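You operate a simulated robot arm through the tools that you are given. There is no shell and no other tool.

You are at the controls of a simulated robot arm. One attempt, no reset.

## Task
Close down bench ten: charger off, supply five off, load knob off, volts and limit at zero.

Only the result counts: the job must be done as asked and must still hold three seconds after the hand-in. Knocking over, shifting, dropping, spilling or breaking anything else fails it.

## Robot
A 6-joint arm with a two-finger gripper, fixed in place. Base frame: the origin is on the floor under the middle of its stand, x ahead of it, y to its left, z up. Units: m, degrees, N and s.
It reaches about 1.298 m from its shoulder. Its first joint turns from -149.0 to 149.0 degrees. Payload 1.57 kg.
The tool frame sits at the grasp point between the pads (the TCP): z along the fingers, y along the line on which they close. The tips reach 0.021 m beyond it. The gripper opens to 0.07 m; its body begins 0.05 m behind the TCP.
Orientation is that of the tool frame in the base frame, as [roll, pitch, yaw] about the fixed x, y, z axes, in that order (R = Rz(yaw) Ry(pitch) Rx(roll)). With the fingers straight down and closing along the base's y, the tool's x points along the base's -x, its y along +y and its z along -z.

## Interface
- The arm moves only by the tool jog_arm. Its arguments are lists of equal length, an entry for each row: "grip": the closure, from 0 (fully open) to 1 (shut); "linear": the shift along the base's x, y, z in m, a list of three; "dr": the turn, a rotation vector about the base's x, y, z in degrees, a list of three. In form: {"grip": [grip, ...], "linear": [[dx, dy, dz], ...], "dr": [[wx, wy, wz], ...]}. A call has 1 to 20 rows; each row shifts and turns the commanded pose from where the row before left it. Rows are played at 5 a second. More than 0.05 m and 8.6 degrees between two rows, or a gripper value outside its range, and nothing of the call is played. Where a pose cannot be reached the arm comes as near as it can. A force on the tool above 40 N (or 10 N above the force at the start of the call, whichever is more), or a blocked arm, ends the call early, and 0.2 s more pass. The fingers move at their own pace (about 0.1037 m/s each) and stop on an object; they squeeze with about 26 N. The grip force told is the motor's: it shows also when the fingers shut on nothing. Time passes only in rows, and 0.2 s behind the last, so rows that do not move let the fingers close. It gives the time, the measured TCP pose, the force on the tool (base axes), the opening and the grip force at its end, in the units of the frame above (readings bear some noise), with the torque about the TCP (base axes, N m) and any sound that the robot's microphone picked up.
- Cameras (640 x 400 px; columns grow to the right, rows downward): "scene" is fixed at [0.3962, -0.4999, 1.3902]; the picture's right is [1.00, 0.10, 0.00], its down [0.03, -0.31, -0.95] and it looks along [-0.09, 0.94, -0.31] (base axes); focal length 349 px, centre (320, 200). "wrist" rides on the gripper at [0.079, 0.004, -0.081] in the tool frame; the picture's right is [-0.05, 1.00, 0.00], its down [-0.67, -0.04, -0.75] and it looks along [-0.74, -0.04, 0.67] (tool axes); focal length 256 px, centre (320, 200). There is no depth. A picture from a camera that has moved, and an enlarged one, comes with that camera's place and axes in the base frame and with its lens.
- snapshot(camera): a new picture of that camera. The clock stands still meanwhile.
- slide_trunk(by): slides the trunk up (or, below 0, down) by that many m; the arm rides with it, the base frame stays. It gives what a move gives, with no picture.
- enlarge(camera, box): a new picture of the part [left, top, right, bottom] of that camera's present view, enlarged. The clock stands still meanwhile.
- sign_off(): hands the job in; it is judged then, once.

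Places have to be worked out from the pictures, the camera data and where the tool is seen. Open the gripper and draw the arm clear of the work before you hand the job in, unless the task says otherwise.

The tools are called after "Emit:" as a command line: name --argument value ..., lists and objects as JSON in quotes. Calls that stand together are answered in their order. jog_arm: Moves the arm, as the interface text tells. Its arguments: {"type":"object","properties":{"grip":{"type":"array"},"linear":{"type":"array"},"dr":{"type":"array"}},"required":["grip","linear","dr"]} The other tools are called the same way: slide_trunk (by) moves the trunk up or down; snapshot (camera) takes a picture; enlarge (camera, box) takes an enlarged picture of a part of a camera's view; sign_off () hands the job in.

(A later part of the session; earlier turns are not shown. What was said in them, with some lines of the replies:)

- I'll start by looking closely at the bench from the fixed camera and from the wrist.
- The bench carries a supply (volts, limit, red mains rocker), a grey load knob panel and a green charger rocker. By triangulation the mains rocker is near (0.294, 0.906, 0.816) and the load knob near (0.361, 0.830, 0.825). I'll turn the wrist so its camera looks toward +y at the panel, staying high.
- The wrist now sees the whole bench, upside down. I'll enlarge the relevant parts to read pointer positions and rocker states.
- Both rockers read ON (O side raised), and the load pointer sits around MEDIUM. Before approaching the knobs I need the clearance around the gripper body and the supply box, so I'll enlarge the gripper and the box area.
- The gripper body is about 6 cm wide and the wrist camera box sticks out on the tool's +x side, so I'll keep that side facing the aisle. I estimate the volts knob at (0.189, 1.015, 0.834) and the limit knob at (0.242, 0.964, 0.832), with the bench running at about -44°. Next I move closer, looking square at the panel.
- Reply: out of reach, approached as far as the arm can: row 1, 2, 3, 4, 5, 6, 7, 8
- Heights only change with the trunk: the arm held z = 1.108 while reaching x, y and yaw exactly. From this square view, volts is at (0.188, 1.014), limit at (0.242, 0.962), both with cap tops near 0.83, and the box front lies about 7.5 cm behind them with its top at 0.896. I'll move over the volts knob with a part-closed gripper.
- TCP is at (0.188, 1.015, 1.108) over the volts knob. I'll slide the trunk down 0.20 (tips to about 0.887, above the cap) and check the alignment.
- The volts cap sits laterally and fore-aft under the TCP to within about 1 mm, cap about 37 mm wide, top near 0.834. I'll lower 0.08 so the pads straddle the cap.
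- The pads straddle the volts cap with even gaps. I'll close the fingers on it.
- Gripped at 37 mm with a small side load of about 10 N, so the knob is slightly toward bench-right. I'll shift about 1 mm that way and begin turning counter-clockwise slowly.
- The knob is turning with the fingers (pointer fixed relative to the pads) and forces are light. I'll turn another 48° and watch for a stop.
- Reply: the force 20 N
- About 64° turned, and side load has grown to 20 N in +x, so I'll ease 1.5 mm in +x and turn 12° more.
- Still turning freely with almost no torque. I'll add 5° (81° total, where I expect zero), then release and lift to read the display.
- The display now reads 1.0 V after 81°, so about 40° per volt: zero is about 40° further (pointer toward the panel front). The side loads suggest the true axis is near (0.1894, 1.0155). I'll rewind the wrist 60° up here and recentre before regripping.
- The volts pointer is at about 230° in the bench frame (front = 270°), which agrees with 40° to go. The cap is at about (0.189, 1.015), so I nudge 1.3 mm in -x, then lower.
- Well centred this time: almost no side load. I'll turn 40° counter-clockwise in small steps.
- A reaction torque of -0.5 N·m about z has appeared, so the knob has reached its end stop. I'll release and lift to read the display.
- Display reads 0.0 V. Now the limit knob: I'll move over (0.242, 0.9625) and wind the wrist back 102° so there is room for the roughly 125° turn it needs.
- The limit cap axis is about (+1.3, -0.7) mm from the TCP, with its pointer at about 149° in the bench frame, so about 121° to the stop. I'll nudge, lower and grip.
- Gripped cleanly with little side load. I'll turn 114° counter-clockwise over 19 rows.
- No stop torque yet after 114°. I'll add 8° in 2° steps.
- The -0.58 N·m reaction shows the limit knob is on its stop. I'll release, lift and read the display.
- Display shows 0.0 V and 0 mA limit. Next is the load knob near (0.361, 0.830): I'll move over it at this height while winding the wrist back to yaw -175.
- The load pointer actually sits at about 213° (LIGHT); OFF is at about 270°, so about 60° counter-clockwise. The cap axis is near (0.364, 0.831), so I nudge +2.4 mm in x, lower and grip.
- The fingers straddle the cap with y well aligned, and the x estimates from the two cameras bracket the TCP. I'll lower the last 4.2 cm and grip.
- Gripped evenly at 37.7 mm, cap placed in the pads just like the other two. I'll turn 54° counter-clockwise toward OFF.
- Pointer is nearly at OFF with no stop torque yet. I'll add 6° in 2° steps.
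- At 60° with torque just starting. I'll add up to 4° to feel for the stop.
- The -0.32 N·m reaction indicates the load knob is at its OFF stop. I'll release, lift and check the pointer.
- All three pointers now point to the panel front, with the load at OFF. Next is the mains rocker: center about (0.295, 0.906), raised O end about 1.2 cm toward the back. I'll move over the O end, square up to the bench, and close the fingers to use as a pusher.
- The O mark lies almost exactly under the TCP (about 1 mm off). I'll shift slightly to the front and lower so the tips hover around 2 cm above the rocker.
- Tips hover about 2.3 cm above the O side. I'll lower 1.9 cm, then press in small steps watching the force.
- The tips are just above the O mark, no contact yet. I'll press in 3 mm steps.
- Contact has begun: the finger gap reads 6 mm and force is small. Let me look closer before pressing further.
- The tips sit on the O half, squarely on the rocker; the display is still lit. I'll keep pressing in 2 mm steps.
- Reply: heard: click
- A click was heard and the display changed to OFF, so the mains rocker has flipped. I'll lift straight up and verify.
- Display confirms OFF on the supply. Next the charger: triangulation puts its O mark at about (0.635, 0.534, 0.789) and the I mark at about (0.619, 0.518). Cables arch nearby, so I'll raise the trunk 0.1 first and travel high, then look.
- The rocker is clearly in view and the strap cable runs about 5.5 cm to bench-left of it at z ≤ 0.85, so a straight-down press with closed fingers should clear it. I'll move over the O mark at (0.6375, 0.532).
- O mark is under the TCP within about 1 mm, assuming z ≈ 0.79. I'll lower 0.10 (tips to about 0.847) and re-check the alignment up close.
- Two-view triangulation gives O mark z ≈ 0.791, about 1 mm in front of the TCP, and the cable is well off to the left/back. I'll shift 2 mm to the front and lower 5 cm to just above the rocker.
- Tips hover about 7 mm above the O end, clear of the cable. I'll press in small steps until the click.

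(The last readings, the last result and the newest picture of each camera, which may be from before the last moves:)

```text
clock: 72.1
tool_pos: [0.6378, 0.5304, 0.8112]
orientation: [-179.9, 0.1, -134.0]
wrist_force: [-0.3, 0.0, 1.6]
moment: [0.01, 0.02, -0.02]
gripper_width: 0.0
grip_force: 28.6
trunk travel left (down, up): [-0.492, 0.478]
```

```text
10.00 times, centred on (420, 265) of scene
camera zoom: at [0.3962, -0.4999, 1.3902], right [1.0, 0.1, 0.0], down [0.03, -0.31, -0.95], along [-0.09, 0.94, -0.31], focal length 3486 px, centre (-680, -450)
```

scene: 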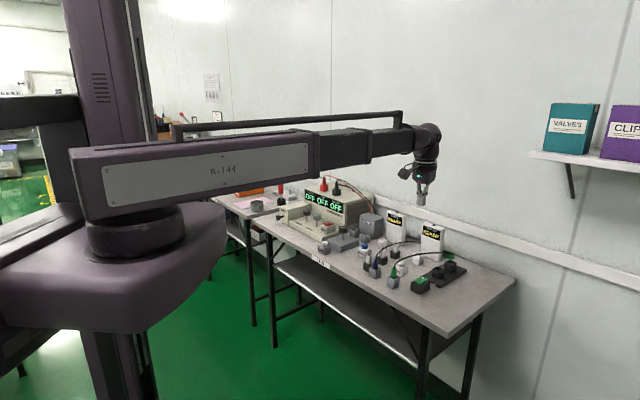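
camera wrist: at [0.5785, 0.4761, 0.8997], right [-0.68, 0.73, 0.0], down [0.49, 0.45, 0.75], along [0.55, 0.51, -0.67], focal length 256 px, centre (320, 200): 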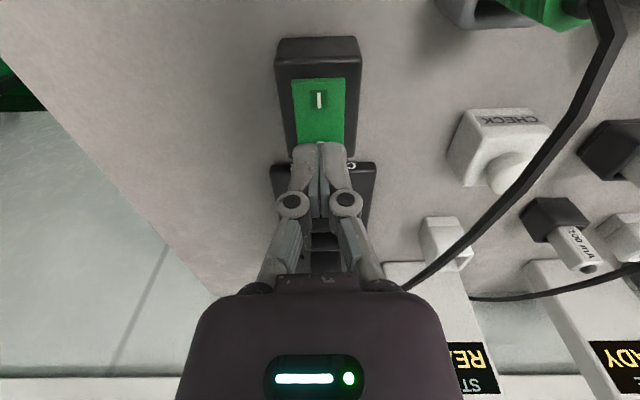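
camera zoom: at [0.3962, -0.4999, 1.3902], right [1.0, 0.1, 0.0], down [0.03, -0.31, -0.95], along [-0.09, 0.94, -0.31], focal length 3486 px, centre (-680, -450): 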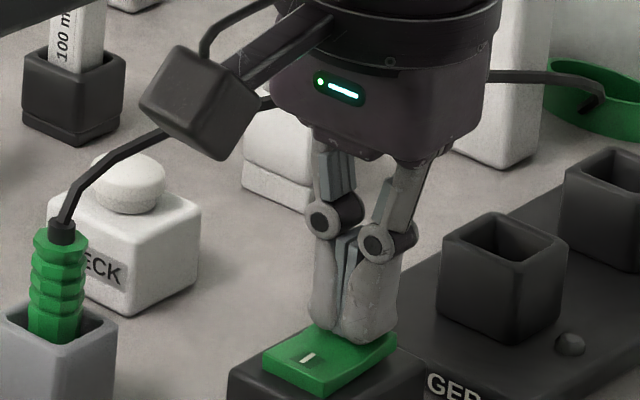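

Contact is starting with the tips right on the O half. Continuing down 2 mm at a time.

Emit:
slide_trunk --by -0.002

Emit:
slide_trunk --by -0.002

Emit:
enlarge --camera "scene" --box '[388, 245, 452, 285]'

```text
clock: 72.7
tool_pos: [0.6373, 0.5304, 0.81]
orientation: [180.0, 0.1, -134.0]
wrist_force: [3.0, 3.1, 6.4]
moment: [0.02, 0.0, -0.03]
gripper_width: 0.0058
grip_force: 28.5
trunk travel left (down, up): [-0.49, 0.48]
heard: click
```

```text
clock: 73.3
tool_pos: [0.6372, 0.5312, 0.8095]
orientation: [-179.9, 0.3, -134.1]
wrist_force: [0.7, -0.1, 25.2]
moment: [-0.1, 0.13, -0.07]
gripper_width: 0.0061
grip_force: 28.9
trunk travel left (down, up): [-0.489, 0.481]
stopped: the force on the tool passed its limit at 41 N (the readings are from after the stop); the commanded pose is now the measured one
```

```text
10.00 times, centred on (420, 265) of scene
camera zoom: at [0.3962, -0.4999, 1.3902], right [1.0, 0.1, 0.0], down [0.03, -0.31, -0.95], along [-0.09, 0.94, -0.31], focal length 3486 px, centre (-680, -450)
```

zoom: 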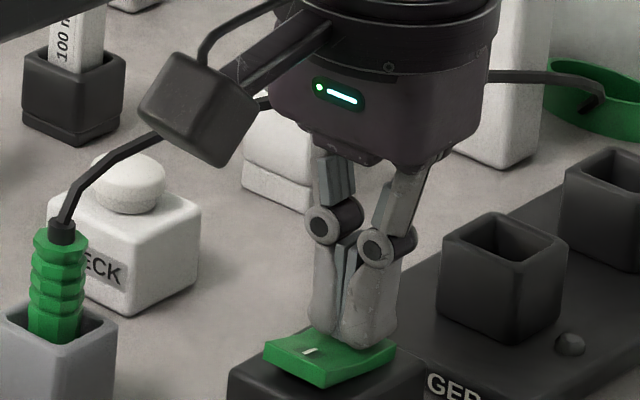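

Click heard on the charger rocker, then it bottomed out. I'll lift straight up 0.2 and inspect.

Emit:
slide_trunk --by 0.1

Emit:
slide_trunk --by 0.16

Emit:
enlarge --camera "scene" --box '[380, 235, 476, 295]'

Emit:
snapshot --camera "wrist"

Emit:
enlarge --camera "scene" --box '[270, 170, 398, 250]'

```text
clock: 74.6
tool_pos: [0.6374, 0.5307, 0.9072]
orientation: [180.0, 0.2, -134.0]
wrist_force: [0.2, -0.4, 1.3]
moment: [0.01, 0.02, 0.02]
gripper_width: 0.0
grip_force: 28.6
trunk travel left (down, up): [-0.589, 0.381]
```

```text
clock: 76.5
tool_pos: [0.6385, 0.531, 1.0686]
orientation: [-180.0, 0.2, -133.9]
wrist_force: [-0.1, -0.4, 0.2]
moment: [0.03, 0.01, 0.02]
gripper_width: 0.0002
grip_force: 28.9
trunk travel left (down, up): [-0.749, 0.221]
```

```text
6.67 times, centred on (428, 265) of scene
camera zoom: at [0.3962, -0.4999, 1.3902], right [1.0, 0.1, 0.0], down [0.03, -0.31, -0.95], along [-0.09, 0.94, -0.31], focal length 2324 px, centre (-400, -233)
```

zoom: 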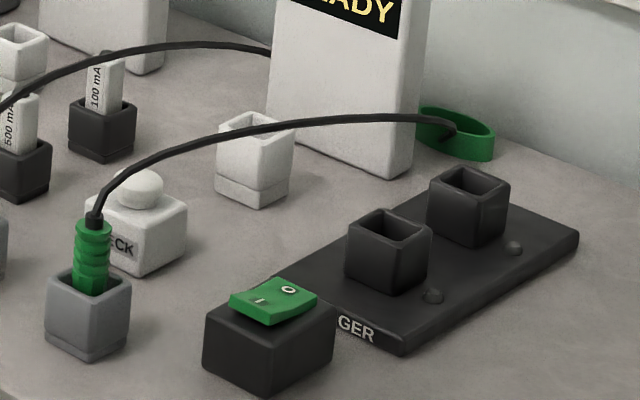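

```text
taken
camera wrist: at [0.5795, 0.4771, 1.1479], right [-0.68, 0.73, 0.0], down [0.49, 0.45, 0.75], along [0.55, 0.51, -0.66], focal length 256 px, centre (320, 200)
```

wrist: 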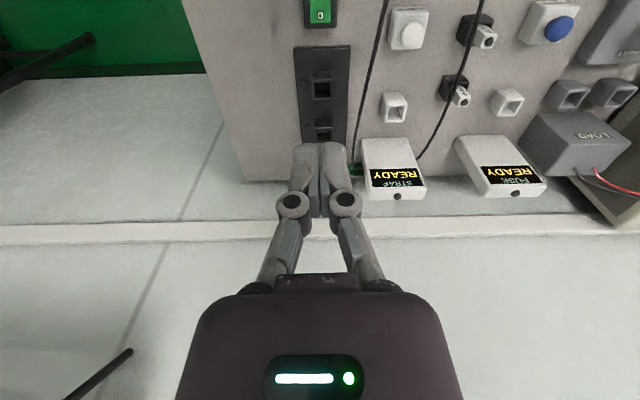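

```text
5.00 times, centred on (334, 210) of scene
camera zoom: at [0.3962, -0.4999, 1.3902], right [1.0, 0.1, 0.0], down [0.03, -0.31, -0.95], along [-0.09, 0.94, -0.31], focal length 1743 px, centre (250, 150)
```

zoom: 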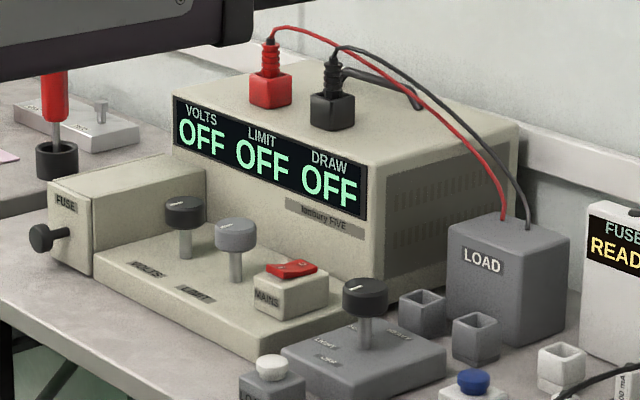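

Both clicks registered. I'll zoom in once more on both rockers and the knobs to confirm their final states.

Emit:
enlarge --camera "scene" --box '[408, 268, 440, 288]'

Emit:
enlarge --camera "scene" --box '[314, 210, 362, 240]'

Emit:
enlarge --camera "wrist" --box '[270, 0, 366, 60]'

```text
16.00 times, centred on (424, 278) of scene
camera zoom: at [0.3962, -0.4999, 1.3902], right [1.0, 0.1, 0.0], down [0.03, -0.31, -0.95], along [-0.09, 0.94, -0.31], focal length 5577 px, centre (-1344, -1048)
```

zoom: 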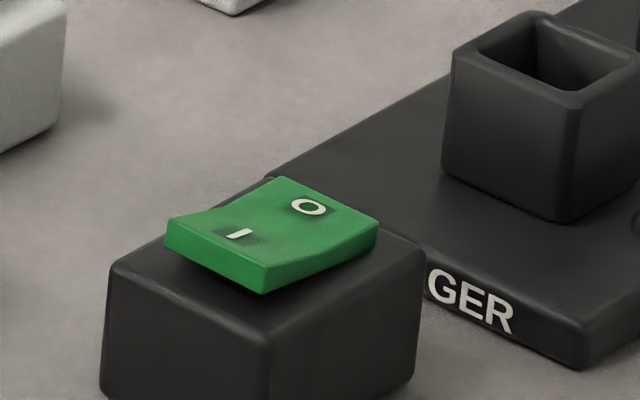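

```text
13.33 times, centred on (338, 225) of scene
camera zoom: at [0.3962, -0.4999, 1.3902], right [1.0, 0.1, 0.0], down [0.03, -0.31, -0.95], along [-0.09, 0.94, -0.31], focal length 4648 px, centre (80, -133)
```

zoom: 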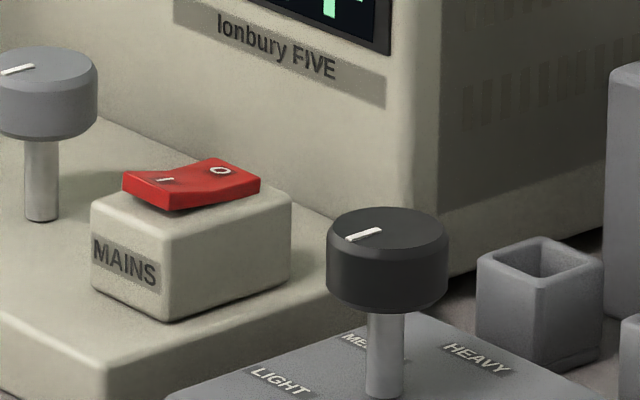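

```text
6.67 times, centred on (318, 30) of wrist
camera zoom: at [0.5795, 0.4771, 1.1479], right [-0.68, 0.73, 0.0], down [0.49, 0.45, 0.75], along [0.55, 0.51, -0.66], focal length 1707 px, centre (333, 1333)
```

zoom: 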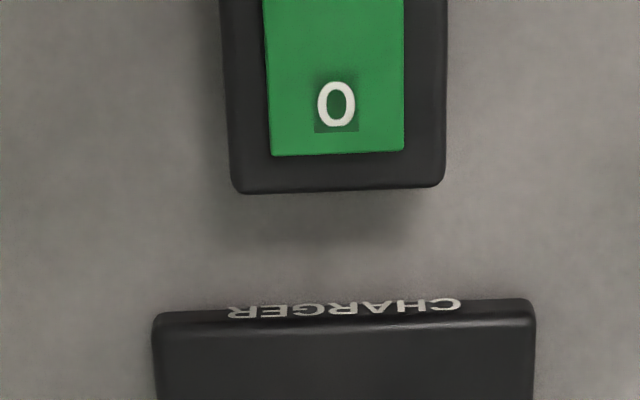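

Both rockers now sit with the I end up and O end down, all three knobs are at zero/OFF, and the display reads OFF. I'll draw the arm back over the aisle and open the gripper.

Emit:
jog_arm --grip '[1, 1, 1, 1, 1, 1, 0.6, 0.3, 0, 0, 0]' --linear '[[-0.031, -0.025, 0], [-0.031, -0.025, 0], [-0.031, -0.025, 0], [-0.031, -0.025, 0], [-0.031, -0.025, 0], [-0.031, -0.025, 0], [0, 0, 0], [0, 0, 0], [0, 0, 0], [0, 0, 0], [0, 0, 0]]' --dr '[[0, 0, 0], [0, 0, 0], [0, 0, 0], [0, 0, 0], [0, 0, 0], [0, 0, 0], [0, 0, 0], [0, 0, 0], [0, 0, 0], [0, 0, 0], [0, 0, 0]]'

Emit:
snapshot --camera "scene"

Emit:
enlarge --camera "scene" --box '[260, 170, 500, 320]'

Emit:
snapshot --camera "wrist"

```text
clock: 78.9
tool_pos: [0.4524, 0.3802, 1.0677]
orientation: [-180.0, 0.2, -134.0]
wrist_force: [-1.1, 0.7, 0.1]
moment: [-0.04, 0.01, 0.03]
gripper_width: 0.0701
grip_force: 0.2
trunk travel left (down, up): [-0.749, 0.221]
```

```text
taken
```

scene: 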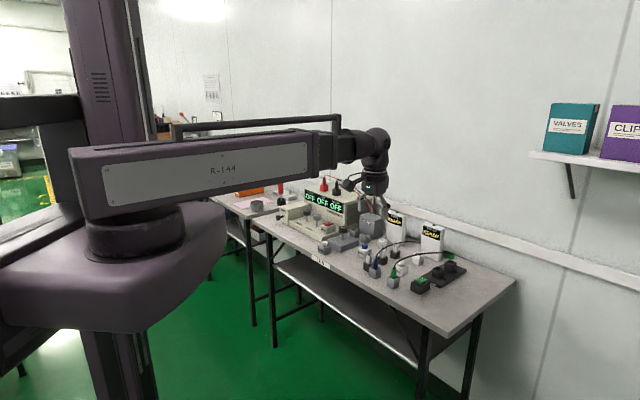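

```text
2.67 times, centred on (380, 245) of scene
camera zoom: at [0.3962, -0.4999, 1.3902], right [1.0, 0.1, 0.0], down [0.03, -0.31, -0.95], along [-0.09, 0.94, -0.31], focal length 930 px, centre (160, 80)
```

zoom: 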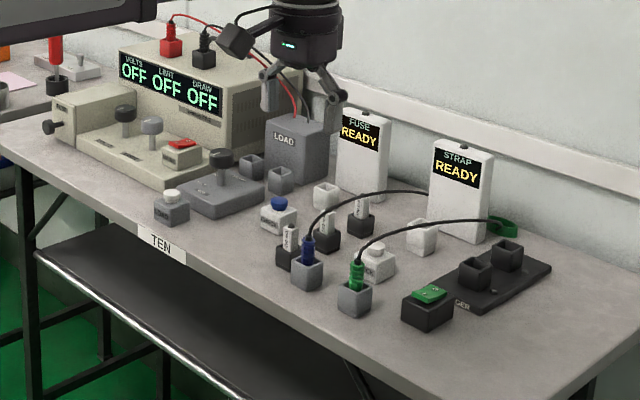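

```text
taken
camera wrist: at [0.3954, 0.3267, 1.148], right [-0.68, 0.73, 0.0], down [0.49, 0.45, 0.75], along [0.55, 0.51, -0.66], focal length 256 px, centre (320, 200)
```

wrist: 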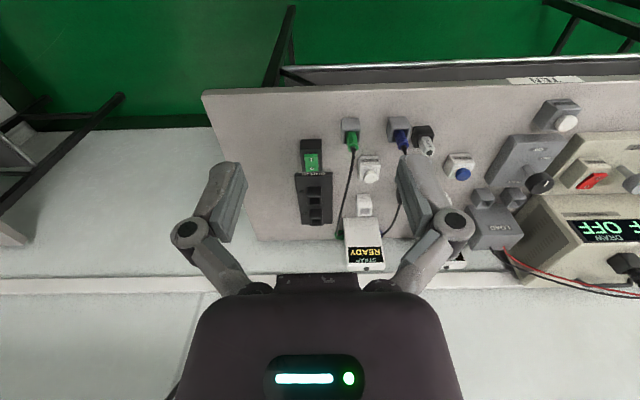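

Nothing on the bench has moved. The charger and supply five are off, the load knob is at OFF, and volts and limit are on their zero stops. The gripper is open and clear over the aisle, so I'll hand in the job.

Emit:
sign_off

```text
The job is handed in.
```

Bench ten is closed down and I've handed the job in; no result came back, so I can't say yet how it was judged.

- **Charger:** off. The rocker clicked over to O. My last 2 mm of push met 41 N and stopped on the force limit; the charger looked unmoved afterwards.
- **Supply five:** off. The mains rocker clicked over to O, and the display now reads OFF in all three fields.
- **Load knob:** at OFF. It was at LIGHT, and I turned it counter-clockwise to its stop.
- **Volts and limit:** both turned down to their stops. The display read 0.0 V and 0 mA before I switched the mains off.

In the final pictures nothing else on the bench looked shifted or knocked over. The arm is back over the aisle with the gripper open.
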